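You operate a simulated robot arm through the tools that you are given. There is no shell and no other tool. Be economical: measure what you need, move in short steps, check, and stop when the job is done.

Carry out the task below with a simulated two-armed robot. There is one attempt and no reset: what you move stays moved.

Task
Put one of the blue plugs from the shelf of the blue table on the yellow card there. Put the red cap from the top of the valve four cart on the blue cover. Shut the valve one cart drawer. Take the large yellow valve on the right end of the fitting bench and put it away in the green tray. Close the tall cabinet right door. Any order will do.

Only the result counts: the job must be done as asked and must still hold three seconds after the hand-in. Knocking over, shifting, dropping, spilling or breaking anything else fails it. Lids that push on must go on centred and level and be pressed home; caps that screw on are set level and turned clockwise until they are tight.

Robot
Two 6-joint arms with three-finger grippers on one trunk, on a base that drives. Base frame: it is fixed to the floor where the robot stands at the start and does not move with it; the origin is under the middle of the robot, x ahead of it, y to its left, z up; the surface under the hand at the start is at about z = 0.85. Units: m, degrees, N and s.
The left shoulder is at the start at [0.021, 0.17, 1.432], the right one opposite. With the tool pointing down near the work surface each hand reaches from about 0.36 to 0.64 m from the robot's upright axis, wherever it stands, measured 20 degrees to its own side. Places, roughly: blue cover [-4.75, 2.75, 0.75]; blue plug (4x4x4 cm) [0.9, -0.1, 0.5]; blue plug (4x4x6 cm) [1, 0, 0.5]; green tray [-10.4, -0.7, 0.8]; large yellow valve [-15.5, 4, 1]; red cap (9x9x4 cm) [-4.5, 2.8, 0.7]; tall cabinet right door [3.7, 2.9, 1]; valve one cart drawer [-8.9, 5.8, 0.6]; yellow card [0.5, 0.25, 0.5]. Payload 2.2 kg a hand.
The tool frame of a hand sits at the grasp point between the pads (the TCP): z along the fingers, y along the line on which they close. The tips reach 0.025 m beyond it. Largest opening 0.104 m; the body of the gripper starts 0.074 m behind the TCP.
Orientation is that of the tool frame in the base frame, as [roll, pitch, yaw] about the fixed x, y, z axes, in that order (R = Rz(yaw) Ry(pitch) Rx(roll)). With the fingers straight down and closing along the base's y, the tool's x points along the base's -x, its y along +y and its z along -z.

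Tools
- The arms move only by the tool arm_command. It takes "left_deltas", "right_deltas" or both (then of equal length, played together; a hand with none holds still); each is a list that holds one entry, the list of rows, each a list of 7 numbers: the gripper command, from -1 (shut) to 1 (fully open), values between in proportion, then the shift along the tool's x, y, z in cm, then the turn, a rotation vector about the tool's x, y, z in degrees. In form: [[[jaw, tx, ty, tz, rx, ry, rz], ...]]. A call has 1 to 20 rows; each row shifts and turns the commanded pose from where the row before left it, along the tool's axes as they then stand. Each row takes 0.2 s and may step no farther than 0.05 m and 8.6 degrees from the row before; otherwise, or with a gripper value out of range, the whole call is refused. Where a pose cannot be reached the arm comes as near as it can. A force on the tool above 40 N (or 10 N above the force at the start of the call, whichever is more), or a blocked arm, ends the call early, and 0.2 s more pass. The fingers move at their own pace and stop on an object; they squeeze with about 25 N. The grip force told is the motor's: it shows also when the fingers shut on nothing. Time passes only in rows, and 0.2 s behind the last, so rows that do not move let the fingers close. It gives the time, the measured TCP pose, the force on the tool (base axes), the opening and the grip force at its end, in the units of the frame above (readings bear some noise), with the torque about the TCP (base axes, N m) and any sound that the robot's microphone picked up.
- Cameras (640 x 400 px; columns grow to the right, rows downward): "scene" is now at [0.1421, -0.007, 1.2983]; the picture's right is [-0.09, -1.00, 0.00], its down [-0.80, 0.07, -0.59] and it looks along [0.59, -0.05, -0.81] (base axes); focal length 265 px, centre (320, 200). "left" rides on the left gripper at [0.082, -0.003, -0.104] in its tool frame; the picture's right is [0.04, 1.00, 0.00], its down [-0.75, 0.03, -0.66] and it looks along [-0.66, 0.03, 0.75] (tool axes); focal length 256 px, centre (320, 200). "right" rides on the right gripper at [0.082, 0.003, -0.104] in its tool frame; the picture's right is [-0.04, 1.00, 0.00], its down [-0.75, -0.03, -0.66] and it looks along [-0.66, -0.03, 0.75] (tool axes); focal length 256 px, centre (320, 200). There is no depth. A picture from a camera that has moved, and an enlarged one, comes with that camera's place and axes in the base frame and with its lens.
- camera(camera): a new picture of that camera. The clock stands still meanwhile.
- lift_body(by): slides the trunk up (or, below 0, down) by that many m; the arms and the scene camera ride with it, the base frame stays. It gives what a move gives, with no picture.
- roll_base(legs): drives the robot by 1 to 6 legs, each [ahead, left, turn to the left] in m, m and degrees, along the robot's own axes; the way and the turn of a leg run together, so that a leg with both is an arc; at most 1.5 m and 180 degrees a leg. The arms and the cameras ride along, it lands a little off, and it stops where it bumps. It gives what a move gives.
- turn_head(pan, tilt): turns the head with the scene camera to pan (to the left, within 60 degrees either way) and tilt (down, from -29 to 69), counted from straight ahead of the robot. It gives what a move gives.
- close_up(camera, box): a new picture of the part [left, top, right, bottom] of that camera's present view, enlarged. The clock stands still meanwhile.
- sign_off(): hands the job in; it is judged then, once.

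Go step by step. Nothing tells you exact positions but the pictures and the camera data: compare them with the known pose of the tool, close in by small moves and look again before you grip or let go. The budget is 165 turns and 118 pictures, counting those below and the enlarged ones. Unless the task says otherwise, let go and move clear before handing in.

The tools are called as a command line: name --argument value ..., lists and objects as JSON in quotes. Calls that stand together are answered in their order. arm_command: Moves the arms, as the interface text tells. Its arguments: {"type":"object","properties":{"left_deltas":{"type":"array"},"right_deltas":{"type":"array"}},"required":[]} The other tools are called the same way: lift_body (by) slides the trunk up or down; roll_base (legs) drives the base; turn_head (pan, tilt) turns the head that bears the scene camera; camera (camera) takes a picture; close_up (camera, box) takes an enlarged picture of a part of a camera's view; sign_off () hands the job in.

At the start:

```text
clock: 0.0
left_tool_pos: [0.4139, 0.1928, 0.9993]
left_tool_rot: [179.3, 0.1, -179.9]
left_force: [0.2, -0.9, -0.3]
left_torque: [-0.04, 0.02, 0.03]
left_width: 0.104
left_gripper_force: 0.1
right_tool_pos: [0.4105, -0.1927, 0.9993]
right_tool_rot: [179.9, 0.0, -179.9]
right_force: [0.2, 0.0, -0.4]
right_torque: [0.03, -0.02, 0.0]
right_width: 0.104
right_gripper_force: 0.0
trunk travel left (down, up): [-0.624, 0.118]
robot x, y, heading: [0.0001, -0.0004, -0.0]
head pan, tilt: [-5.3, 53.8]
```

scene: 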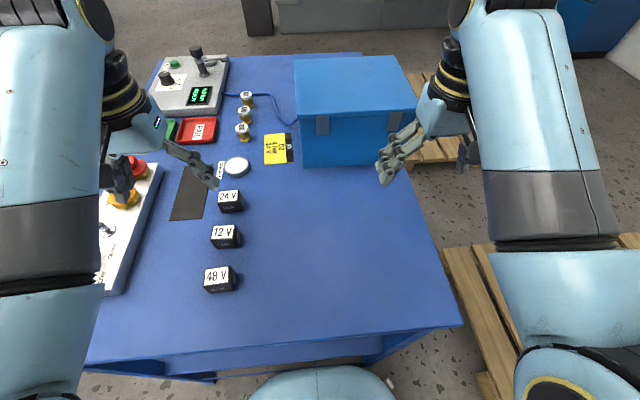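
right: 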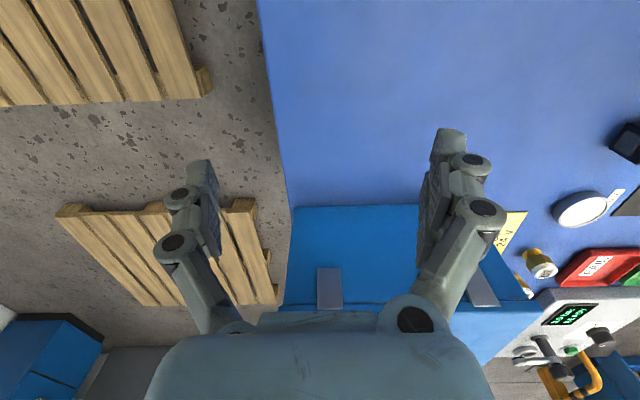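
left: 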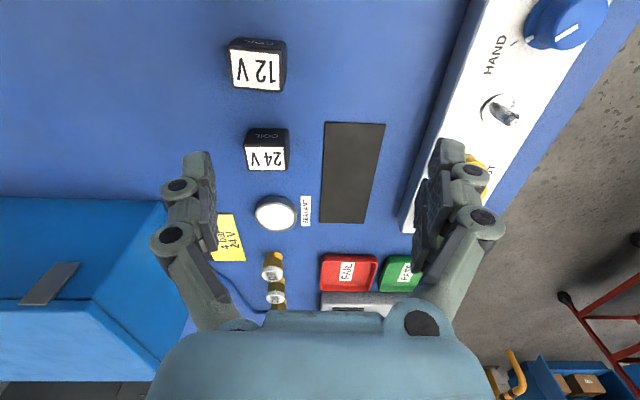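

The blue table is right in front of me, and its shelf is under the top. I'll back off first and then look at the shelf.

roll_base --legs '[[-0.7, 0, 0]]'

lift_body --by -0.4

turn_head --pan 0 --tilt 20

camera --camera "scene"

```text
clock: 3.8
left_tool_pos: [-0.2827, 0.1935, 1.0002]
left_tool_rot: [179.5, 0.1, 179.5]
left_force: [0.8, 0.0, -0.3]
left_torque: [-0.01, 0.0, 0.02]
left_width: 0.1042
left_gripper_force: 0.1
right_tool_pos: [-0.2897, -0.1937, 0.9999]
right_tool_rot: [180.0, 0.0, 179.4]
right_force: [0.1, 0.1, 0.4]
right_torque: [0.0, -0.02, 0.01]
right_width: 0.104
right_gripper_force: 0.1
trunk travel left (down, up): [-0.624, 0.118]
robot x, y, heading: [-0.699, 0.0021, -0.8]
head pan, tilt: [-5.3, 53.8]
```

```text
clock: 7.7
left_tool_pos: [-0.3066, 0.1992, 0.5505]
left_tool_rot: [178.6, -7.0, 179.7]
left_force: [0.4, -0.7, -0.7]
left_torque: [0.01, 0.01, -0.02]
left_width: 0.1039
left_gripper_force: 0.0
right_tool_pos: [-0.3203, -0.1937, 0.5418]
right_tool_rot: [-179.8, -8.6, 179.4]
right_force: [0.4, -0.1, 0.5]
right_torque: [0.02, 0.01, -0.03]
right_width: 0.1041
right_gripper_force: 0.1
trunk travel left (down, up): [-0.224, 0.518]
robot x, y, heading: [-0.699, 0.0029, -0.7]
head pan, tilt: [-5.3, 53.8]
```

```text
clock: 8.7
left_tool_pos: [-0.3073, 0.1994, 0.5512]
left_tool_rot: [178.6, -7.0, 179.5]
left_force: [0.3, -0.2, 0.0]
left_torque: [0.0, -0.04, -0.02]
left_width: 0.1041
left_gripper_force: 0.0
right_tool_pos: [-0.3202, -0.1938, 0.5413]
right_tool_rot: [-179.8, -8.6, 179.3]
right_force: [0.0, 0.0, 0.3]
right_torque: [-0.02, 0.01, 0.03]
right_width: 0.1039
right_gripper_force: 0.0
trunk travel left (down, up): [-0.224, 0.518]
robot x, y, heading: [-0.6995, 0.0025, -0.3]
head pan, tilt: [0.0, 20.0]
```

```text
114 pictures are left
camera scene: at [-0.5214, 0.0014, 0.9391], right [-0.01, -1.0, 0.0], down [-0.34, 0.0, -0.94], along [0.94, -0.01, -0.34], focal length 265 px, centre (320, 200)
```

scene: 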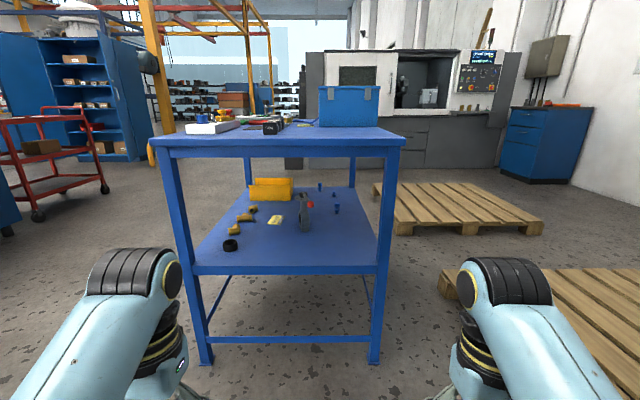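

The shelf is open at the front. I'll enlarge it to place the plugs and the card.

close_up --camera "scene" --box '[190, 150, 390, 275]'

```text
3.20 times, centred on (290, 212) of scene
camera zoom: at [-0.5214, 0.0014, 0.9391], right [-0.01, -1.0, 0.0], down [-0.34, 0.0, -0.94], along [0.94, -0.01, -0.34], focal length 848 px, centre (416, 160)
```

zoom: 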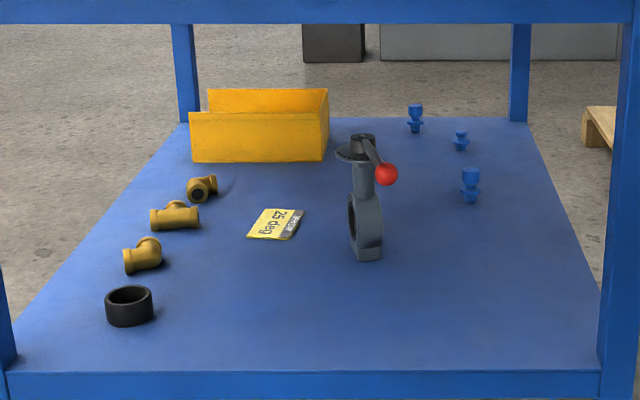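

On the shelf I see three blue plug-like pieces, the card with "25 deg" on it, a valve and some fittings. I'll zoom in on the blue pieces to tell which are plugs.

close_up --camera "scene" --box '[305, 175, 355, 220]'

close_up --camera "scene" --box '[0, 0, 320, 200]'

```text
8.89 times, centred on (330, 198) of scene
camera zoom: at [-0.5214, 0.0014, 0.9391], right [-0.01, -1.0, 0.0], down [-0.34, 0.0, -0.94], along [0.94, -0.01, -0.34], focal length 2356 px, centre (231, 222)
```

zoom: 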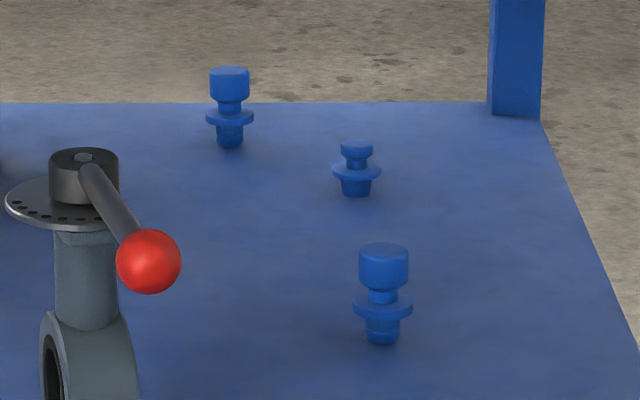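

```text
2.00 times, centred on (160, 100) of scene
camera zoom: at [-0.5214, 0.0014, 0.9391], right [-0.01, -1.0, 0.0], down [-0.34, 0.0, -0.94], along [0.94, -0.01, -0.34], focal length 530 px, centre (640, 400)
```

zoom: 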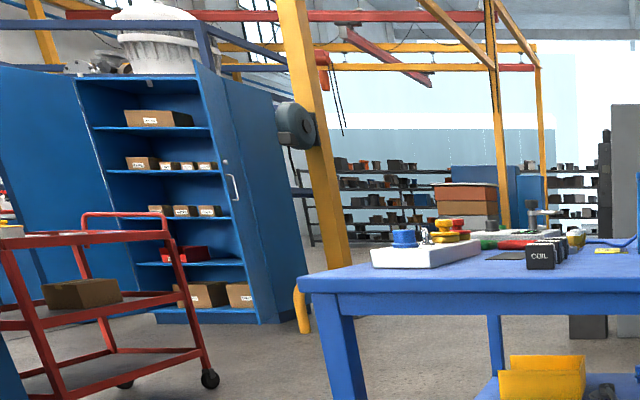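

The near piece is the same shape as the far tall plug, so I'll use the near one, at about (0.64, -0.09). I'll lower the trunk and pitch the right tool forward and down, in free space.

lift_body --by -0.2

arm_command --right_deltas '[[[1, 0, 0, -4, 0, 0, 0], [1, 0, 0, -4, 0, 0, 0], [1, 0, 0, -4, 0, 0, 0], [1, 0, 0, -4, 0, 0, 0], [1, -2, 0, -2, 0, -7.5, 0], [1, -2, 0, 0, 0, -7.5, 0], [1, -2, 0, 0, 0, -7.5, 0], [1, -2, 0, 0, 0, -7.5, 0], [1, 0, 0, 0, 0, -7.5, 0], [1, 0, 0, 0, 0, -7.5, 0], [1, 0, 0, 0, 0, -7.5, 0], [1, 0, 0, 0, 0, -7.5, 0]]]'

camera --camera "scene"

```text
clock: 10.8
left_tool_pos: [-0.3163, 0.222, 0.3426]
left_tool_rot: [175.3, -8.0, 179.3]
left_force: [0.0, 0.3, 0.7]
left_torque: [0.02, 0.03, -0.03]
left_width: 0.1039
left_gripper_force: 0.1
right_tool_pos: [-0.3297, -0.2155, 0.3344]
right_tool_rot: [-176.8, -9.5, 179.4]
right_force: [0.5, -0.2, -0.8]
right_torque: [0.02, 0.01, -0.01]
right_width: 0.1041
right_gripper_force: 0.0
trunk travel left (down, up): [-0.024, 0.718]
robot x, y, heading: [-0.701, 0.0026, -0.7]
head pan, tilt: [0.0, 20.0]
```

```text
clock: 11.4
left_tool_pos: [-0.3153, 0.2223, 0.3436]
left_tool_rot: [175.1, -7.9, 179.3]
left_force: [0.6, -0.4, 0.4]
left_torque: [0.02, 0.05, -0.02]
left_width: 0.104
left_gripper_force: 0.0
right_tool_pos: [-0.3283, -0.2511, 0.3537]
right_tool_rot: [-168.0, -8.5, -180.0]
right_force: [0.4, 0.1, -0.1]
right_torque: [0.0, -0.01, 0.0]
right_width: 0.1042
right_gripper_force: 0.0
right hand out of reach, approached as far as the arm can: row 1, 2
trunk travel left (down, up): [-0.024, 0.718]
robot x, y, heading: [-0.6946, 0.0036, -0.6]
head pan, tilt: [0.0, 20.0]
stopped in row 2 (right hand): the arm was blocked; the commanded pose is now the measured one
```

```text
110 pictures are left
camera scene: at [-0.5058, 0.0013, 0.736], right [-0.01, -1.0, 0.0], down [-0.34, 0.0, -0.94], along [0.94, -0.01, -0.34], focal length 265 px, centre (320, 200)
```

scene: 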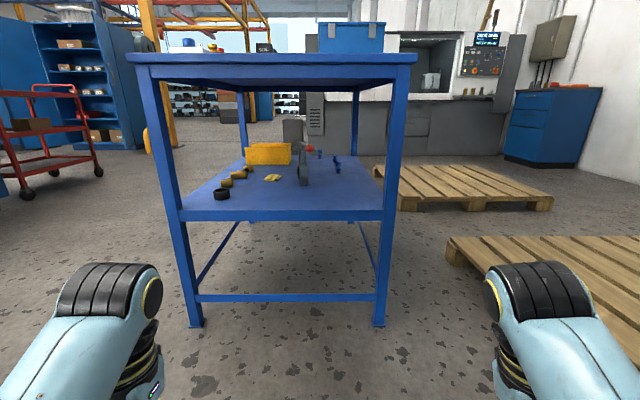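

The arm seems to be blocked by my own base at this height, with the elbows hanging low. I'll raise the trunk again, stretch the arm ahead, and then lower.

lift_body --by 0.35

arm_command --right_deltas '[[[1, -3, 0, -2, 0, 0, 0], [1, -3, 0, -2, -4, 0, 0], [1, -3, 0, -2, -4, 0, 0], [1, -3, 0, -2, -4, 0, 0], [1, -2, 0, -2, 0, -7.5, 0], [1, -2, 0, 0, 0, -7.5, 0], [1, -2, 0, 0, 0, -7.5, 0], [1, -2, 0, 0, 0, -7.5, 0], [1, 0, 0, 0, 0, -7.5, 0], [1, 0, 0, 0, 0, -7.5, 0], [1, 0, 0, 0, 0, -7.5, 0], [1, 0, 0, 0, 0, -7.5, 0]]]'

camera --camera "scene"

```text
clock: 14.8
left_tool_pos: [-0.3169, 0.2214, 0.6939]
left_tool_rot: [175.3, -7.9, 179.3]
left_force: [-0.3, -0.4, -0.2]
left_torque: [-0.01, -0.02, 0.04]
left_width: 0.1039
left_gripper_force: 0.0
right_tool_pos: [-0.3282, -0.2513, 0.7036]
right_tool_rot: [-168.1, -8.5, -179.8]
right_force: [0.6, -0.3, 0.3]
right_torque: [0.01, -0.01, -0.02]
right_width: 0.104
right_gripper_force: 0.0
trunk travel left (down, up): [-0.374, 0.368]
robot x, y, heading: [-0.6996, 0.0019, -0.6]
head pan, tilt: [0.0, 20.0]
```

```text
clock: 17.4
left_tool_pos: [-0.3151, 0.2211, 0.6937]
left_tool_rot: [175.3, -7.9, 179.3]
left_force: [-0.6, 0.0, 0.4]
left_torque: [0.04, 0.0, -0.02]
left_width: 0.1041
left_gripper_force: 0.0
right_tool_pos: [-0.109, -0.235, 0.7661]
right_tool_rot: [179.9, 51.6, 179.9]
right_force: [0.4, 0.1, -0.2]
right_torque: [0.0, 0.0, -0.01]
right_width: 0.104
right_gripper_force: 0.1
right hand out of reach, approached as far as the arm can: row 1, 2, 3
trunk travel left (down, up): [-0.374, 0.368]
robot x, y, heading: [-0.6955, 0.0041, -0.5]
head pan, tilt: [0.0, 20.0]
```

```text
109 pictures are left
camera scene: at [-0.5304, 0.0015, 1.0946], right [-0.01, -1.0, 0.0], down [-0.34, 0.0, -0.94], along [0.94, -0.01, -0.34], focal length 265 px, centre (320, 200)
```

scene: 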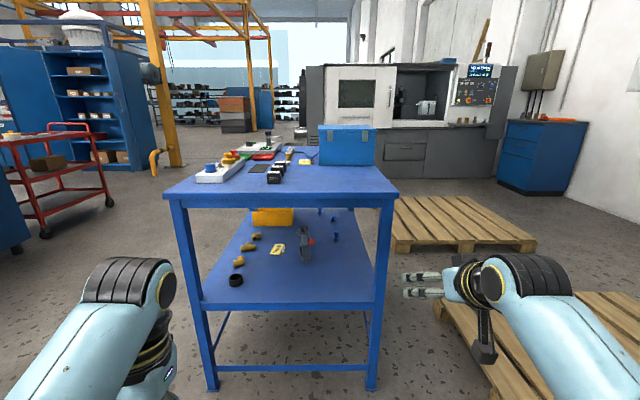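

The forearm now lies about level behind the gripper, which suits the shelf opening. I'll stretch it farther ahead, lower the trunk, and check.

arm_command --right_deltas '[[[1, -2, 0, 2.5, 0, 0, 0], [1, -2, 0, 2.5, 0, 0, 0], [1, -2, 0, 2.5, 0, 0, 0], [1, -2, 0, 2.5, 0, 0, 0]]]'

lift_body --by -0.2

camera --camera "scene"

camera --camera "right"

```text
clock: 18.4
left_tool_pos: [-0.3153, 0.2215, 0.6936]
left_tool_rot: [175.3, -7.9, 179.3]
left_force: [0.8, 1.1, 0.1]
left_torque: [0.02, 0.0, 0.02]
left_width: 0.1038
left_gripper_force: 0.0
right_tool_pos: [0.0215, -0.2338, 0.7665]
right_tool_rot: [179.9, 51.5, -180.0]
right_force: [-0.1, 0.3, -0.7]
right_torque: [-0.01, 0.01, 0.02]
right_width: 0.1038
right_gripper_force: 0.1
trunk travel left (down, up): [-0.374, 0.368]
robot x, y, heading: [-0.6995, 0.0035, -0.7]
head pan, tilt: [0.0, 20.0]
```

```text
clock: 20.6
left_tool_pos: [-0.3159, 0.2229, 0.4943]
left_tool_rot: [175.3, -7.9, 179.4]
left_force: [0.2, 0.2, -0.5]
left_torque: [-0.01, 0.0, 0.02]
left_width: 0.1038
left_gripper_force: 0.1
right_tool_pos: [0.0193, -0.2355, 0.5672]
right_tool_rot: [179.9, 51.6, 180.0]
right_force: [-0.7, 0.5, 0.0]
right_torque: [0.02, -0.04, -0.02]
right_width: 0.1041
right_gripper_force: 0.0
trunk travel left (down, up): [-0.174, 0.568]
robot x, y, heading: [-0.6963, 0.0048, -0.9]
head pan, tilt: [0.0, 20.0]
```

```text
108 pictures are left
camera scene: at [-0.5177, 0.0015, 0.8876], right [-0.01, -1.0, 0.0], down [-0.34, 0.0, -0.94], along [0.94, -0.01, -0.34], focal length 265 px, centre (320, 200)
```

scene: 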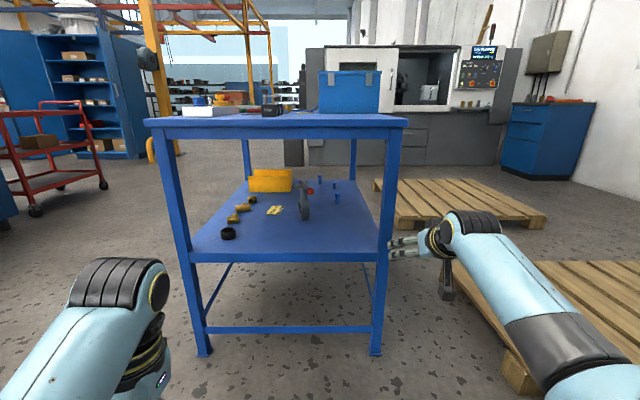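

```text
107 pictures are left
camera right: at [-0.1112, -0.2327, 0.5678], right [0.02, 1.0, 0.03], down [-0.05, -0.03, 1.0], along [1.0, -0.03, 0.04], focal length 256 px, centre (320, 200)
```

right: 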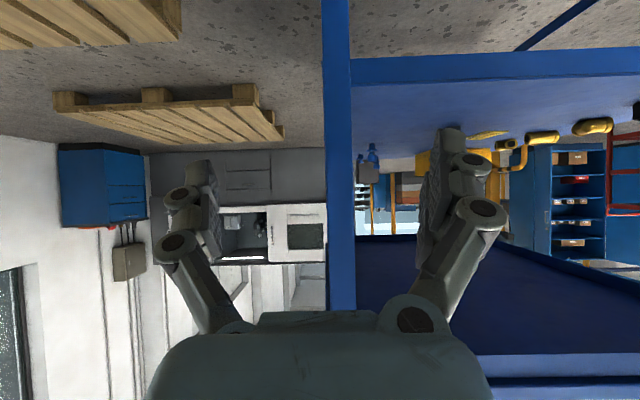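

The right camera shows an opening from z≈0.445 to 0.77, with the right leg's inner face at y≈-0.20. I'll swing the left arm out to the side, shift and turn the base, and lower a little.

arm_command --left_deltas '[[[1, 0, 0, -4, 0, 0, 0], [1, 0, 4, -4, 0, 0, 0], [1, 0, 4.5, -1, 0, 0, 0], [1, 1, 4.5, 0, 0, 0, 0], [1, 1, 4.5, 0, 0, 0, 0], [1, 1, 4.5, 0, 0, 0, 0], [1, 1, 4.5, 0, 0, 0, 0]]]'

roll_base --legs '[[0, 0.245, -7.2]]'

lift_body --by -0.05

camera --camera "right"

camera --camera "scene"

```text
refused: row 2 steps farther than a row can; nothing moved
```

```text
clock: 22.4
left_tool_pos: [-0.271, 0.416, 0.4932]
left_tool_rot: [175.3, -7.8, 171.9]
left_force: [0.3, 0.2, -0.9]
left_torque: [0.04, 0.01, 0.04]
left_width: 0.1037
left_gripper_force: 0.0
right_tool_pos: [0.0019, -0.0803, 0.5659]
right_tool_rot: [179.9, 51.4, 172.5]
right_force: [0.4, -0.3, 0.4]
right_torque: [-0.01, 0.02, 0.01]
right_width: 0.1042
right_gripper_force: 0.0
trunk travel left (down, up): [-0.174, 0.568]
robot x, y, heading: [-0.6789, 0.2528, -8.0]
head pan, tilt: [0.0, 20.0]
```

```text
clock: 23.3
left_tool_pos: [-0.271, 0.4164, 0.4441]
left_tool_rot: [175.3, -7.6, 172.0]
left_force: [0.2, 0.5, 0.4]
left_torque: [-0.03, 0.0, 0.0]
left_width: 0.1044
left_gripper_force: 0.1
right_tool_pos: [0.0027, -0.0801, 0.5177]
right_tool_rot: [179.9, 51.6, 172.5]
right_force: [-0.2, 1.0, -0.3]
right_torque: [0.0, 0.01, -0.01]
right_width: 0.1041
right_gripper_force: 0.1
trunk travel left (down, up): [-0.124, 0.618]
robot x, y, heading: [-0.681, 0.2509, -7.8]
head pan, tilt: [0.0, 20.0]
```

```text
106 pictures are left
camera right: at [-0.1282, -0.0604, 0.518], right [0.15, 0.99, 0.03], down [-0.05, -0.02, 1.0], along [0.99, -0.15, 0.05], focal length 256 px, centre (320, 200)
```

right: 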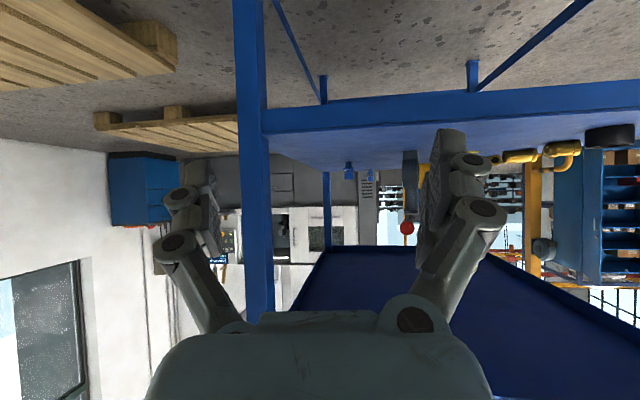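

```text
105 pictures are left
camera scene: at [-0.497, 0.2238, 0.8363], right [-0.14, -0.99, 0.0], down [-0.34, 0.05, -0.94], along [0.93, -0.13, -0.34], focal length 265 px, centre (320, 200)
```

scene: 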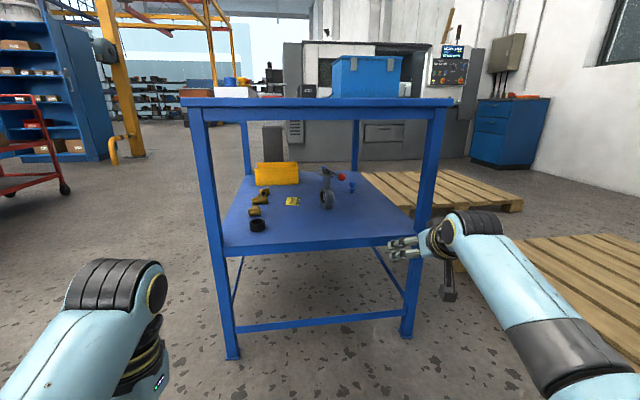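

The plug bears true to (0.64, -0.09). I'll swing the left arm out with smaller steps, then drive the right hand partway in.

arm_command --left_deltas '[[[1, 0, 0, -4, 0, 0, 0], [1, 0, 3, -3.5, 0, 0, 0], [1, 0, 3, -3.5, 0, 0, 0], [1, 1, 4.5, 0, 0, 0, 0], [1, 1, 4.5, 0, 0, 0, 0], [1, 1, 4.5, 0, 0, 0, 0], [1, 1, 4.5, 0, 0, 0, 0]]]'

roll_base --legs '[[0.347, 0.043, 0]]'

camera --camera "right"

camera --camera "scene"

```text
clock: 24.9
left_tool_pos: [-0.2716, 0.6215, 0.4556]
left_tool_rot: [175.3, -7.8, 171.9]
left_force: [0.4, -0.3, 1.0]
left_torque: [0.02, -0.03, 0.03]
left_width: 0.1039
left_gripper_force: 0.1
left hand out of reach, approached as far as the arm can: row 1, 2, 3, 4
right_tool_pos: [0.001, -0.08, 0.5171]
right_tool_rot: [179.7, 51.5, 172.6]
right_force: [0.1, 0.2, -0.6]
right_torque: [0.0, 0.0, 0.02]
right_width: 0.1039
right_gripper_force: 0.0
trunk travel left (down, up): [-0.124, 0.618]
robot x, y, heading: [-0.6794, 0.2473, -8.0]
head pan, tilt: [0.0, 20.0]
```

```text
clock: 27.2
left_tool_pos: [0.0774, 0.6151, 0.454]
left_tool_rot: [175.3, -7.8, 171.8]
left_force: [-0.3, -0.3, 0.1]
left_torque: [0.01, 0.0, 0.0]
left_width: 0.1042
left_gripper_force: 0.0
right_tool_pos: [0.3499, -0.0853, 0.5157]
right_tool_rot: [-180.0, 51.5, 172.5]
right_force: [-0.6, 0.4, 0.0]
right_torque: [-0.01, -0.01, 0.01]
right_width: 0.1041
right_gripper_force: 0.1
trunk travel left (down, up): [-0.124, 0.618]
robot x, y, heading: [-0.3312, 0.2467, -8.2]
head pan, tilt: [0.0, 20.0]
```

```text
104 pictures are left
camera right: at [0.2201, -0.0656, 0.5172], right [0.15, 0.99, 0.03], down [-0.05, -0.02, 1.0], along [0.99, -0.16, 0.04], focal length 256 px, centre (320, 200)
```

right: 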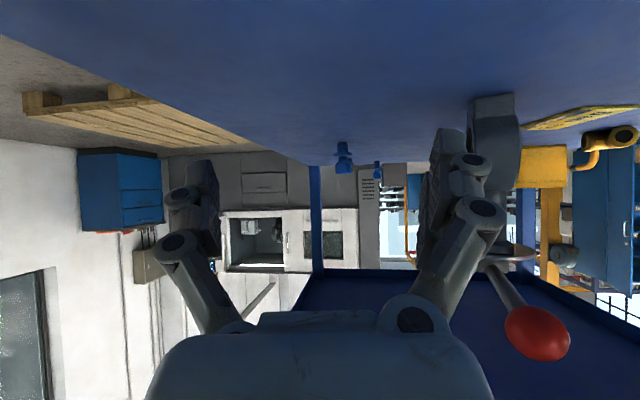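

```text
103 pictures are left
camera scene: at [-0.1482, 0.2188, 0.8361], right [-0.14, -0.99, 0.0], down [-0.34, 0.05, -0.94], along [0.93, -0.13, -0.34], focal length 265 px, centre (320, 200)
```

scene: 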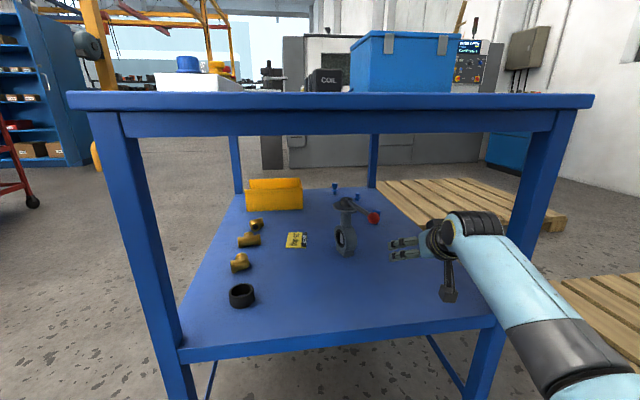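

The path is clear: the red ball of the valve handle is at about y=0.01 and my gripper is at y=-0.085. I'll go 0.18 m farther in.

roll_base --legs '[[0.18, 0.018, 0]]'

camera --camera "right"

camera --camera "scene"

```text
clock: 28.7
left_tool_pos: [0.2631, 0.6093, 0.4552]
left_tool_rot: [175.3, -7.8, 171.8]
left_force: [-0.7, -0.9, -0.9]
left_torque: [0.01, 0.0, -0.02]
left_width: 0.1035
left_gripper_force: 0.1
right_tool_pos: [0.5342, -0.0938, 0.5154]
right_tool_rot: [-180.0, 51.6, 172.4]
right_force: [-0.5, 0.1, -0.9]
right_torque: [-0.02, -0.01, 0.05]
right_width: 0.1038
right_gripper_force: 0.1
trunk travel left (down, up): [-0.124, 0.618]
robot x, y, heading: [-0.1458, 0.2414, -8.0]
head pan, tilt: [0.0, 20.0]
```

```text
102 pictures are left
camera right: at [0.4045, -0.0739, 0.5171], right [0.16, 0.99, 0.03], down [-0.05, -0.02, 1.0], along [0.99, -0.16, 0.04], focal length 256 px, centre (320, 200)
```

right: 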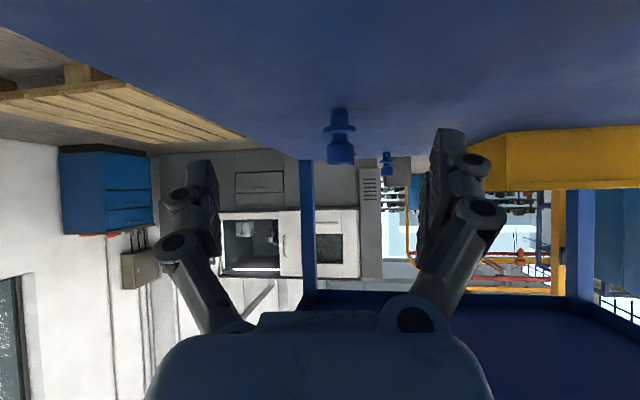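

```text
101 pictures are left
camera scene: at [0.0366, 0.2109, 0.8361], right [-0.14, -0.99, 0.0], down [-0.34, 0.05, -0.94], along [0.93, -0.13, -0.34], focal length 265 px, centre (320, 200)
```

scene: 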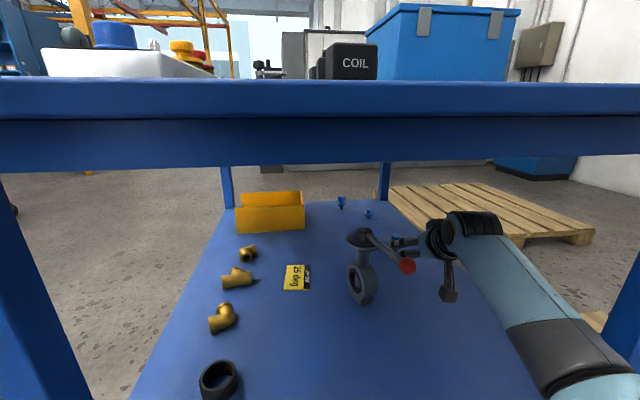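

The plug is at about (0.635, -0.091), with its head at z 0.473–0.493. I'll bring the right TCP to about (0.63, -0.091, 0.487) with the jaw open.

arm_command --right_deltas '[[[1, -1.47, 0.39, 1.86, 0, 0, 0], [1, -1.47, 0.39, 1.86, 0, 0, 0], [1, -1.47, 0.39, 1.86, 0, 0, 0], [1, -1.47, 0.39, 1.86, 0, 0, 0], [1, 1.1, 0, 0.9, 0, 0, 0], [1, 1.1, 0, 0.9, 0, 0, 0]]]'

camera --camera "right"

close_up --camera "scene" --box '[330, 190, 450, 265]'

```text
clock: 30.1
left_tool_pos: [0.2628, 0.6078, 0.4542]
left_tool_rot: [175.4, -7.9, 171.8]
left_force: [0.7, 0.5, 0.1]
left_torque: [-0.01, 0.0, -0.03]
left_width: 0.1043
left_gripper_force: 0.2
right_tool_pos: [0.6321, -0.0907, 0.4874]
right_tool_rot: [180.0, 51.5, 172.3]
right_force: [0.3, -0.3, 0.1]
right_torque: [0.02, -0.03, -0.03]
right_width: 0.1037
right_gripper_force: 0.0
trunk travel left (down, up): [-0.124, 0.618]
robot x, y, heading: [-0.1467, 0.238, -8.1]
head pan, tilt: [0.0, 20.0]
```

```text
100 pictures are left
camera right: at [0.5023, -0.0704, 0.489], right [0.16, 0.99, 0.03], down [-0.05, -0.02, 1.0], along [0.99, -0.16, 0.04], focal length 256 px, centre (320, 200)
```

right: 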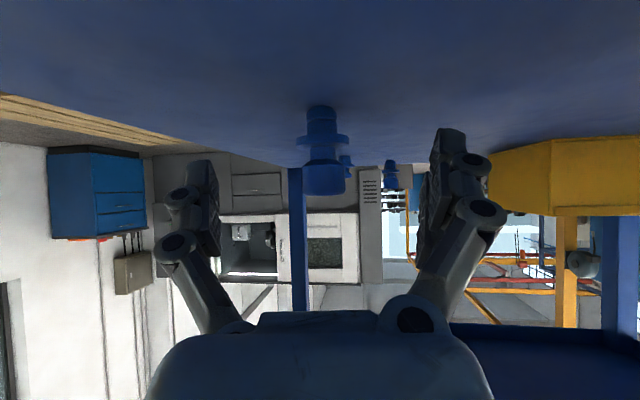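

```text
5.33 times, centred on (390, 228) of scene
camera zoom: at [0.0367, 0.2109, 0.8361], right [-0.14, -0.99, 0.0], down [-0.34, 0.05, -0.94], along [0.93, -0.13, -0.34], focal length 1414 px, centre (-53, 53)
```

zoom: 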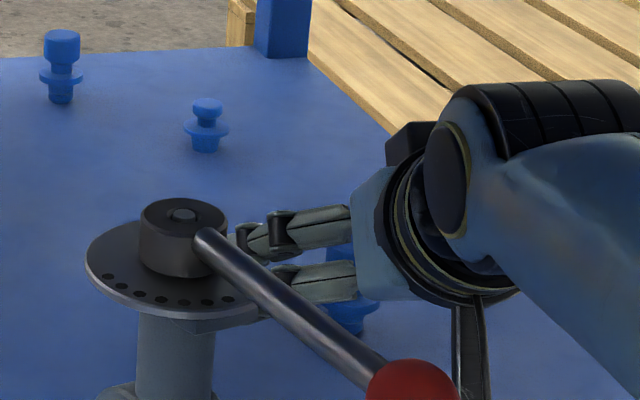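

The plug sits centred between the fingers, with its head at TCP height. Now I close and lift.

arm_command --right_deltas '[[[-1, 0.2, 0, 0.15, 0, 0, 0], [-1, 0, 0, 0, 0, 0, 0], [-1, 0, 0, 0, 0, 0, 0], [-1, 0, 0, 0, 0, 0, 0], [-1, 0, 0, 0, 0, 0, 0], [-1, 0, 0, 0, 0, 0, 0], [-1, -0.8, 0, -0.62, 0, 0, 0], [-1, -0.8, 0, -0.62, 0, 0, 0], [-1, -0.8, 0, -0.62, 0, 0, 0]]]'

camera --camera "right"

```text
clock: 32.1
left_tool_pos: [0.2634, 0.608, 0.4547]
left_tool_rot: [175.3, -7.8, 171.8]
left_force: [0.6, 0.4, -0.1]
left_torque: [0.0, -0.04, 0.0]
left_width: 0.1042
left_gripper_force: 0.1
right_tool_pos: [0.6304, -0.0909, 0.5147]
right_tool_rot: [179.8, 51.4, 172.4]
right_force: [0.4, -1.0, -0.2]
right_torque: [0.0, -0.01, 0.02]
right_width: 0.0246
right_gripper_force: 25.0
trunk travel left (down, up): [-0.124, 0.618]
robot x, y, heading: [-0.1446, 0.2344, -8.1]
head pan, tilt: [0.0, 20.0]
```

```text
98 pictures are left
camera right: at [0.5011, -0.0707, 0.5161], right [0.15, 0.99, 0.03], down [-0.05, -0.03, 1.0], along [0.99, -0.16, 0.04], focal length 256 px, centre (320, 200)
```

right: 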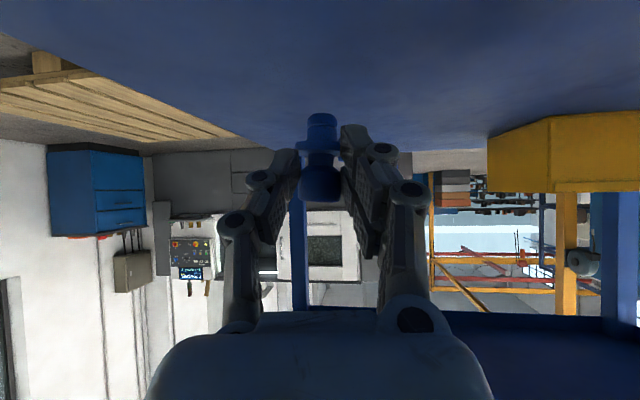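

The plug is held. I'll back straight out past the valve, shift left to y≈0.19, and look again at the card.

roll_base --legs '[[-0.356, -0.051, 0], [-0.04, 0.282, 0]]'

camera --camera "scene"

camera --camera "right"

```text
clock: 36.0
left_tool_pos: [-0.095, 0.8989, 0.4538]
left_tool_rot: [175.3, -7.9, 171.9]
left_force: [0.3, 0.3, 0.3]
left_torque: [-0.01, 0.01, -0.01]
left_width: 0.1039
left_gripper_force: 0.1
right_tool_pos: [0.274, 0.1998, 0.5152]
right_tool_rot: [179.8, 51.5, 172.5]
right_force: [0.5, -0.5, 0.1]
right_torque: [0.0, 0.05, 0.01]
right_width: 0.0
right_gripper_force: 24.3
trunk travel left (down, up): [-0.124, 0.618]
robot x, y, heading: [-0.5036, 0.5286, -8.1]
head pan, tilt: [0.0, 20.0]
```

```text
97 pictures are left
camera scene: at [-0.3211, 0.5006, 0.8361], right [-0.14, -0.99, 0.0], down [-0.34, 0.05, -0.94], along [0.93, -0.13, -0.34], focal length 265 px, centre (320, 200)
```

scene: 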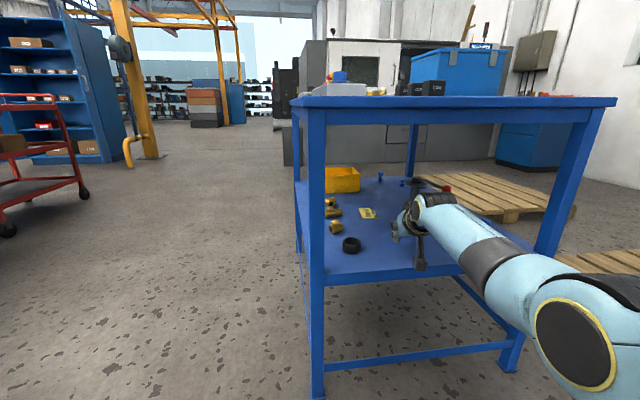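

```text
96 pictures are left
camera right: at [0.1441, 0.2198, 0.5163], right [0.15, 0.99, 0.03], down [-0.05, -0.03, 1.0], along [0.99, -0.15, 0.04], focal length 256 px, centre (320, 200)
```

right: 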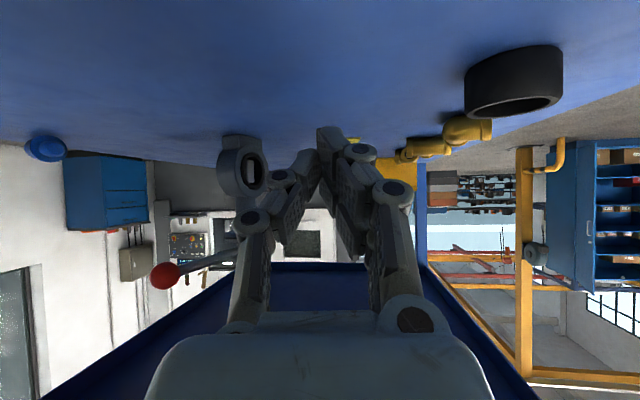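

The plug slipped out and now lies on the shelf to the right. I'll look closely at it.

close_up --camera "right" --box '[0, 100, 120, 175]'

roll_base --legs '[[-0.25, -0.3, 0]]'

close_up --camera "scene" --box '[240, 140, 480, 290]'

```text
5.33 times, centred on (60, 138) of right
camera zoom: at [0.1441, 0.2198, 0.5163], right [0.15, 0.99, 0.03], down [-0.05, -0.03, 1.0], along [0.99, -0.15, 0.04], focal length 1365 px, centre (1707, 533)
```

zoom: 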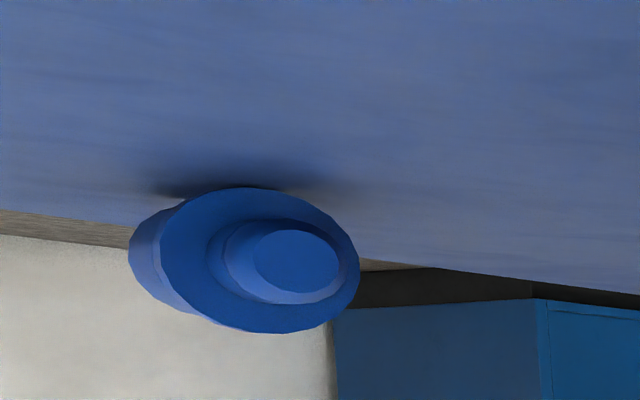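

```text
clock: 38.5
left_tool_pos: [-0.3836, 0.6364, 0.4549]
left_tool_rot: [175.3, -7.9, 172.0]
left_force: [-0.4, -0.5, -0.8]
left_torque: [0.05, 0.01, 0.02]
left_width: 0.1037
left_gripper_force: 0.0
right_tool_pos: [-0.0121, -0.0614, 0.5143]
right_tool_rot: [179.9, 51.5, 172.8]
right_force: [0.4, -0.2, -0.4]
right_torque: [-0.02, 0.01, 0.01]
right_width: 0.0002
right_gripper_force: 24.9
trunk travel left (down, up): [-0.124, 0.618]
robot x, y, heading: [-0.7882, 0.2602, -7.9]
head pan, tilt: [0.0, 20.0]
```

```text
2.67 times, centred on (360, 215) of scene
camera zoom: at [-0.6074, 0.2373, 0.8361], right [-0.14, -0.99, 0.0], down [-0.34, 0.05, -0.94], along [0.93, -0.13, -0.34], focal length 707 px, centre (213, 160)
```

zoom: 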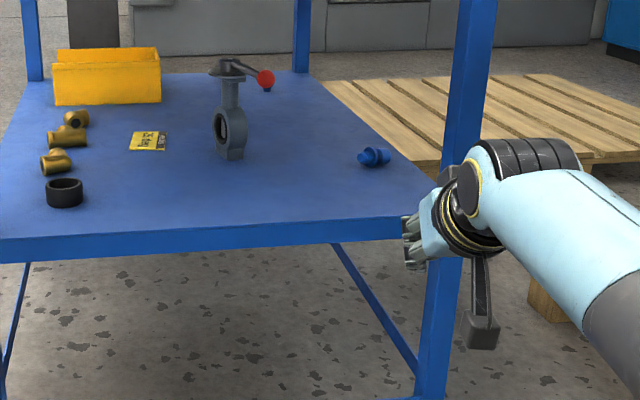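

The plug lies on its side near (0.40, -0.157). I'll zoom in to see which way it points.

close_up --camera "scene" --box '[356, 180, 404, 210]'

camera --camera "right"

```text
13.33 times, centred on (380, 195) of scene
camera zoom: at [-0.6074, 0.2373, 0.8361], right [-0.14, -0.99, 0.0], down [-0.34, 0.05, -0.94], along [0.93, -0.13, -0.34], focal length 3534 px, centre (-480, 267)
```

zoom: 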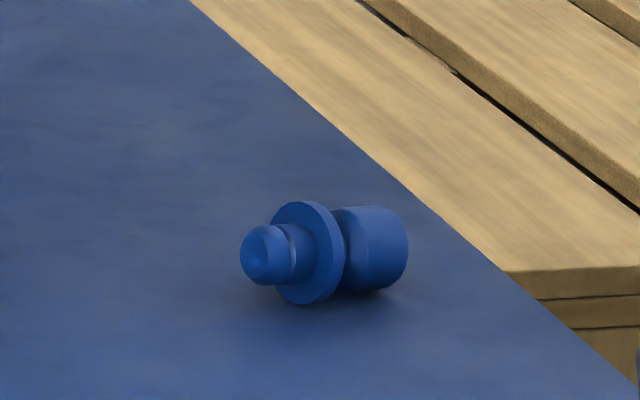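

```text
92 pictures are left
camera right: at [-0.1416, -0.0424, 0.5163], right [0.15, 0.99, 0.03], down [-0.05, -0.03, 1.0], along [0.99, -0.15, 0.04], focal length 256 px, centre (320, 200)
```

right: 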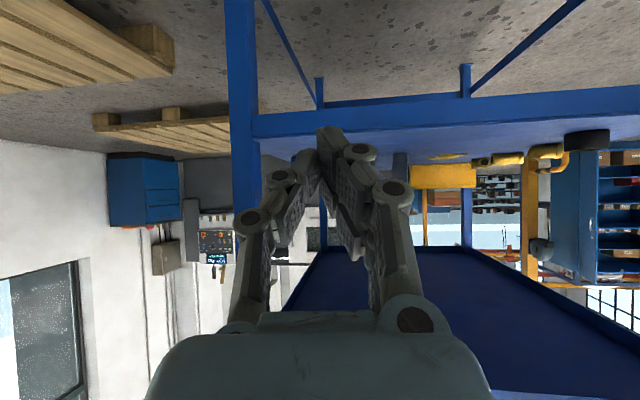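

The plug's tip points toward me and left, its head away and right. I'll approach along azimuth about -30°, with the tool steeper, so that closing squares it up. First I set both arms in free space: the right pulled in and pitched steeper, the left tucked back and out.

arm_command --right_deltas '[[[1, 2, 0, -2.6, 0, 0, 0], [1, 2, 0, -2.6, 0, 0, 0], [1, 2, 0, -2.6, 0, 0, 0], [1, -0.5, 0, -0.5, 0, 6.6, 0], [1, -0.5, 0, -0.5, 0, 6.6, 0], [1, -0.5, 0, -0.5, 0, 6.6, 0], [1, -0.5, 0, -0.5, 0, 6.6, 0]]]' --left_deltas '[[[1, 2, 2, 0, 0, 0, 0], [1, 2, 2, 0, 0, 0, 0], [1, 2, 2, 0, 0, 0, 0], [1, 2, 2, 0, 0, 0, 0], [1, 2, 2, 0, 0, 0, 0], [1, 2, 2, 0, 0, 0, 0], [1, 2, 0, 0, 0, 0, 0]]]'

camera --camera "scene"

```text
clock: 40.1
left_tool_pos: [-0.4376, 0.7118, 0.468]
left_tool_rot: [175.3, -7.8, 172.1]
left_force: [-0.2, -0.5, 0.1]
left_torque: [-0.02, 0.01, 0.02]
left_width: 0.1042
left_gripper_force: 0.0
left hand out of reach, approached as far as the arm can: row 4, 5, 6, 7
right_tool_pos: [-0.1086, -0.0494, 0.5443]
right_tool_rot: [179.9, 25.0, 172.7]
right_force: [0.3, 0.5, 0.3]
right_torque: [0.0, -0.01, 0.0]
right_width: 0.1037
right_gripper_force: 0.1
trunk travel left (down, up): [-0.124, 0.618]
robot x, y, heading: [-0.793, 0.2637, -7.9]
head pan, tilt: [0.0, 20.0]
```

```text
91 pictures are left
camera scene: at [-0.6075, 0.2373, 0.8361], right [-0.14, -0.99, 0.0], down [-0.34, 0.05, -0.94], along [0.93, -0.13, -0.34], focal length 265 px, centre (320, 200)
```

scene: 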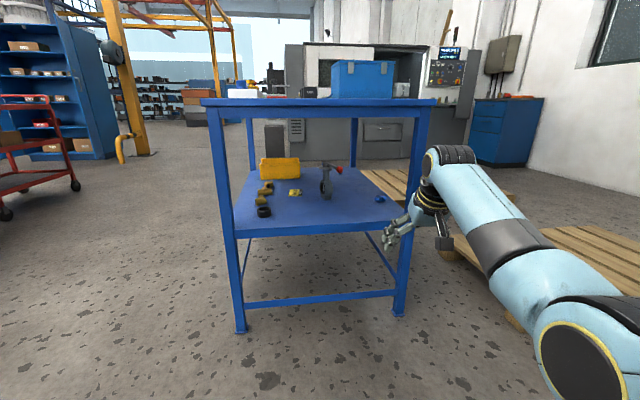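

The reach looks good. I'll turn to -30°, slide to the stand-off point, lower slightly, and check with the right camera.

roll_base --legs '[[0, 0, -22.1], [0.175, 0.438, 0]]'

lift_body --by -0.03

camera --camera "right"

camera --camera "scene"

```text
clock: 44.0
left_tool_pos: [0.0675, 0.852, 0.469]
left_tool_rot: [175.4, -7.9, 150.8]
left_force: [0.1, 0.1, 0.5]
left_torque: [0.02, 0.01, 0.0]
left_width: 0.1038
left_gripper_force: 0.1
right_tool_pos: [0.0989, 0.0236, 0.5443]
right_tool_rot: [179.9, 25.1, 151.6]
right_force: [0.4, -0.5, 0.0]
right_torque: [0.01, 0.07, -0.03]
right_width: 0.1041
right_gripper_force: 0.1
trunk travel left (down, up): [-0.124, 0.618]
robot x, y, heading: [-0.421, 0.5611, -29.2]
head pan, tilt: [0.0, 20.0]
```

```text
clock: 44.8
left_tool_pos: [0.0606, 0.8535, 0.431]
left_tool_rot: [175.5, -9.8, 150.8]
left_force: [-0.3, 0.2, 0.7]
left_torque: [-0.01, 0.0, -0.01]
left_width: 0.104
left_gripper_force: 0.1
right_tool_pos: [0.1001, 0.0231, 0.5163]
right_tool_rot: [180.0, 25.2, 151.5]
right_force: [0.1, 0.8, -0.5]
right_torque: [-0.02, -0.02, -0.01]
right_width: 0.1039
right_gripper_force: 0.1
trunk travel left (down, up): [-0.094, 0.648]
robot x, y, heading: [-0.4219, 0.5625, -29.2]
head pan, tilt: [0.0, 20.0]
```

```text
90 pictures are left
camera right: at [-0.0011, 0.0813, 0.575], right [0.51, 0.86, 0.02], down [0.34, -0.22, 0.91], along [0.79, -0.46, -0.4], focal length 256 px, centre (320, 200)
```

right: 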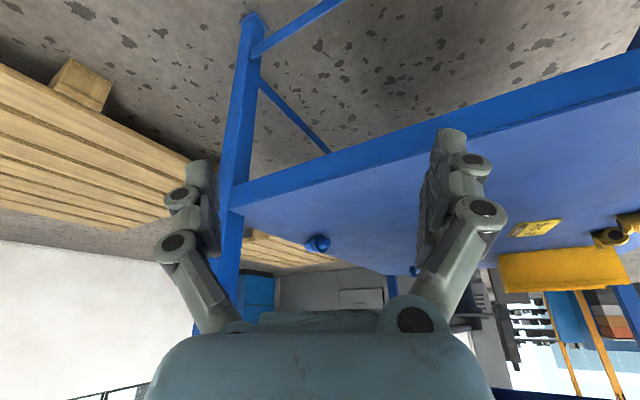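

```text
89 pictures are left
camera scene: at [-0.2598, 0.4698, 0.8058], right [-0.49, -0.87, 0.0], down [-0.3, 0.17, -0.94], along [0.82, -0.46, -0.34], focal length 265 px, centre (320, 200)
```

scene: 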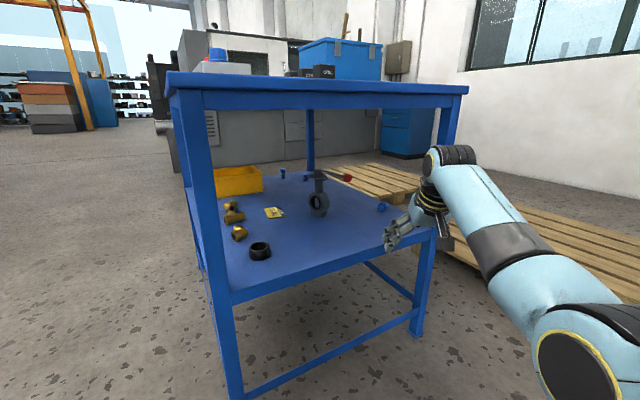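

The plug is confirmed at (0.395, -0.152). I'll drive in most of the way and look.

roll_base --legs '[[0.31, -0.016, 0]]'

camera --camera "right"

camera --camera "scene"

```text
clock: 46.9
left_tool_pos: [0.3283, 0.6878, 0.4302]
left_tool_rot: [175.4, -9.9, 150.7]
left_force: [-0.7, -0.4, 0.8]
left_torque: [-0.01, 0.03, -0.01]
left_width: 0.1039
left_gripper_force: 0.1
right_tool_pos: [0.3658, -0.1459, 0.5146]
right_tool_rot: [179.9, 25.1, 151.4]
right_force: [0.6, 0.5, -0.3]
right_torque: [0.01, -0.04, -0.02]
right_width: 0.1039
right_gripper_force: 0.0
trunk travel left (down, up): [-0.094, 0.648]
robot x, y, heading: [-0.155, 0.3932, -29.2]
head pan, tilt: [0.0, 20.0]
```

```text
88 pictures are left
camera right: at [0.2645, -0.0865, 0.5742], right [0.51, 0.86, 0.02], down [0.34, -0.22, 0.91], along [0.79, -0.46, -0.41], focal length 256 px, centre (320, 200)
```

right: 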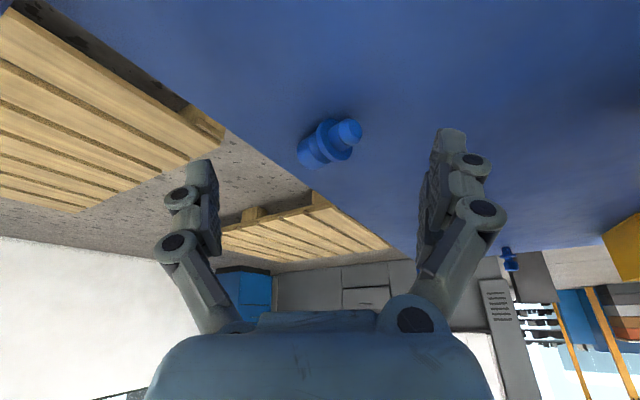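

```text
87 pictures are left
camera scene: at [0.0067, 0.3023, 0.8057], right [-0.49, -0.87, 0.0], down [-0.3, 0.17, -0.94], along [0.82, -0.46, -0.34], focal length 265 px, centre (320, 200)
```

scene: 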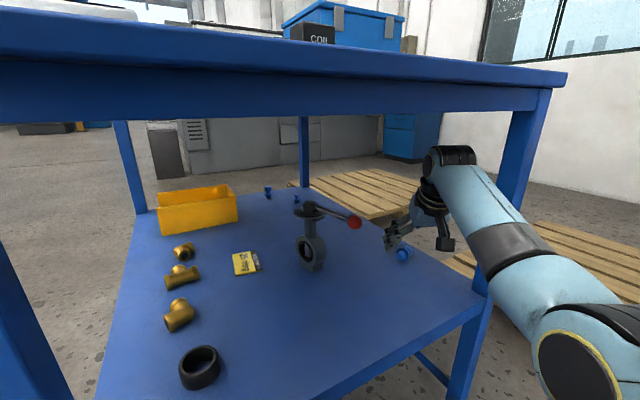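

The plug's axis actually points almost along -y, head toward -y. I'll turn the tool -50° about the vertical and tip it just past vertical, so that I can later stand the plug up by pitching the tool.

arm_command --right_deltas '[[[1, 0, 0, 0, 3.52, 0, 7.55], [1, 0, 0, 0, 3.52, 0, 7.55], [1, 0, 0, 0, 3.52, 0, 7.55], [1, 0, 0, 0, 3.52, 0, 7.55], [1, 0, 0, 0, 3.52, 0, 7.55], [1, 0, 0, 0, 3.52, 0, 7.55], [1, 0, 0, 0, 0, 8, 0], [1, 0, 0, 0, 0, 8, 0], [1, 0, 0, 0, 0, 8, 0], [1, 0, 0, 0, 0, 8, 0], [1, 0, 0, 0, 0, 8, 0]]]'

camera --camera "right"

camera --camera "scene"

```text
clock: 49.3
left_tool_pos: [0.3283, 0.6869, 0.4305]
left_tool_rot: [175.3, -9.8, 150.6]
left_force: [0.0, -0.2, 0.5]
left_torque: [0.01, 0.04, -0.04]
left_width: 0.104
left_gripper_force: 0.1
right_tool_pos: [0.3581, -0.1425, 0.5167]
right_tool_rot: [179.8, -15.1, 101.6]
right_force: [-0.6, 0.8, -0.3]
right_torque: [0.02, 0.0, 0.01]
right_width: 0.104
right_gripper_force: 0.1
right hand out of reach, approached as far as the arm can: row 11
trunk travel left (down, up): [-0.094, 0.648]
robot x, y, heading: [-0.1585, 0.3941, -29.3]
head pan, tilt: [0.0, 20.0]
```

```text
86 pictures are left
camera right: at [0.3515, -0.0903, 0.6382], right [0.99, 0.16, -0.01], down [0.15, -0.89, 0.44], along [0.06, -0.43, -0.9], focal length 256 px, centre (320, 200)
```

right: 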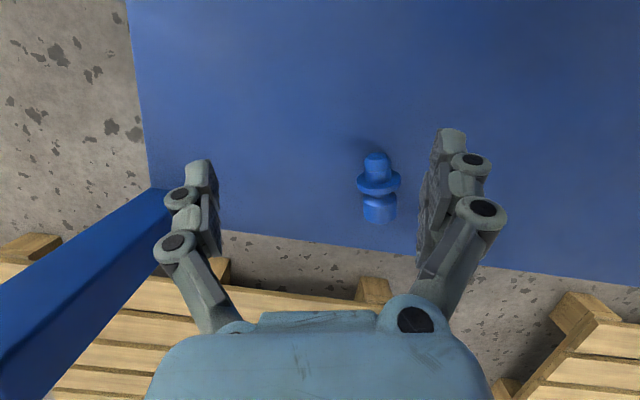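

```text
85 pictures are left
camera scene: at [0.0067, 0.3021, 0.8056], right [-0.49, -0.87, 0.0], down [-0.3, 0.17, -0.94], along [0.82, -0.46, -0.34], focal length 265 px, centre (320, 200)
```

scene: 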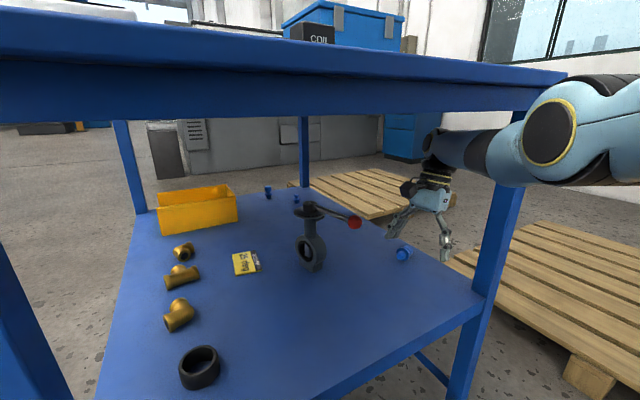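

The elbow has swung up close to the table corner, which is risky. I'll tip the tool back to about p=+15 and check whether the elbow drops again.

arm_command --right_deltas '[[[1, 0, 0, 0, 0, -7.5, 0], [1, 0, 0, 0, 0, -7.5, 0], [1, 0, 0, 0, 0, -7.5, 0], [1, 0, 0, 0, 0, -7.5, 0]]]'

camera --camera "scene"

```text
clock: 50.3
left_tool_pos: [0.3279, 0.6873, 0.4321]
left_tool_rot: [175.5, -9.8, 150.6]
left_force: [0.5, 0.2, 0.3]
left_torque: [-0.01, -0.03, -0.02]
left_width: 0.104
left_gripper_force: 0.0
right_tool_pos: [0.3557, -0.1417, 0.5158]
right_tool_rot: [179.9, 15.1, 101.4]
right_force: [-0.6, 0.5, 0.1]
right_torque: [0.02, -0.01, -0.01]
right_width: 0.104
right_gripper_force: 0.1
trunk travel left (down, up): [-0.094, 0.648]
robot x, y, heading: [-0.1619, 0.3897, -29.7]
head pan, tilt: [0.0, 20.0]
```

```text
84 pictures are left
camera scene: at [0.0067, 0.3023, 0.8057], right [-0.49, -0.87, 0.0], down [-0.3, 0.17, -0.94], along [0.82, -0.46, -0.34], focal length 265 px, centre (320, 200)
```

scene: 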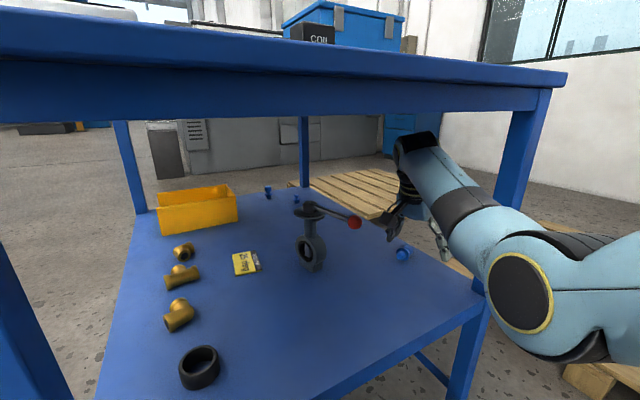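

The elbow is low again and clear. I'll drive ahead 6 cm to bring the fingers over the plug head, then look.

roll_base --legs '[[0.06, 0.002, 0]]'

camera --camera "right"

```text
clock: 51.3
left_tool_pos: [0.38, 0.6594, 0.4318]
left_tool_rot: [175.4, -9.8, 150.8]
left_force: [0.8, -0.5, 0.6]
left_torque: [-0.01, 0.01, 0.0]
left_width: 0.1039
left_gripper_force: 0.0
right_tool_pos: [0.4113, -0.1695, 0.5164]
right_tool_rot: [179.9, 15.0, 101.4]
right_force: [0.3, 0.2, 0.5]
right_torque: [-0.02, -0.01, 0.01]
right_width: 0.1039
right_gripper_force: 0.0
trunk travel left (down, up): [-0.094, 0.648]
robot x, y, heading: [-0.1039, 0.3662, -29.1]
head pan, tilt: [0.0, 20.0]
```

```text
83 pictures are left
camera right: at [0.3942, -0.0651, 0.5963], right [0.99, 0.16, 0.01], down [0.08, -0.55, 0.83], along [0.14, -0.82, -0.56], focal length 256 px, centre (320, 200)
```

right: 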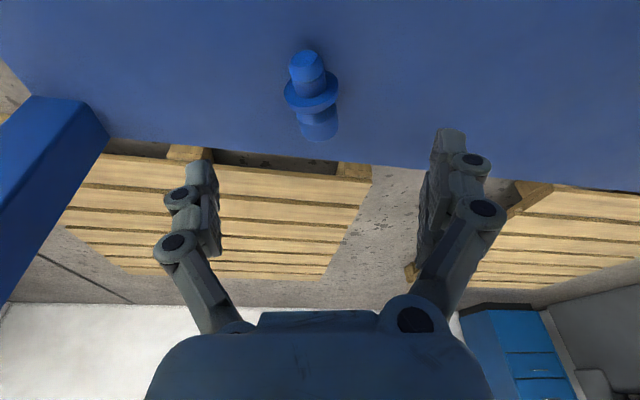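

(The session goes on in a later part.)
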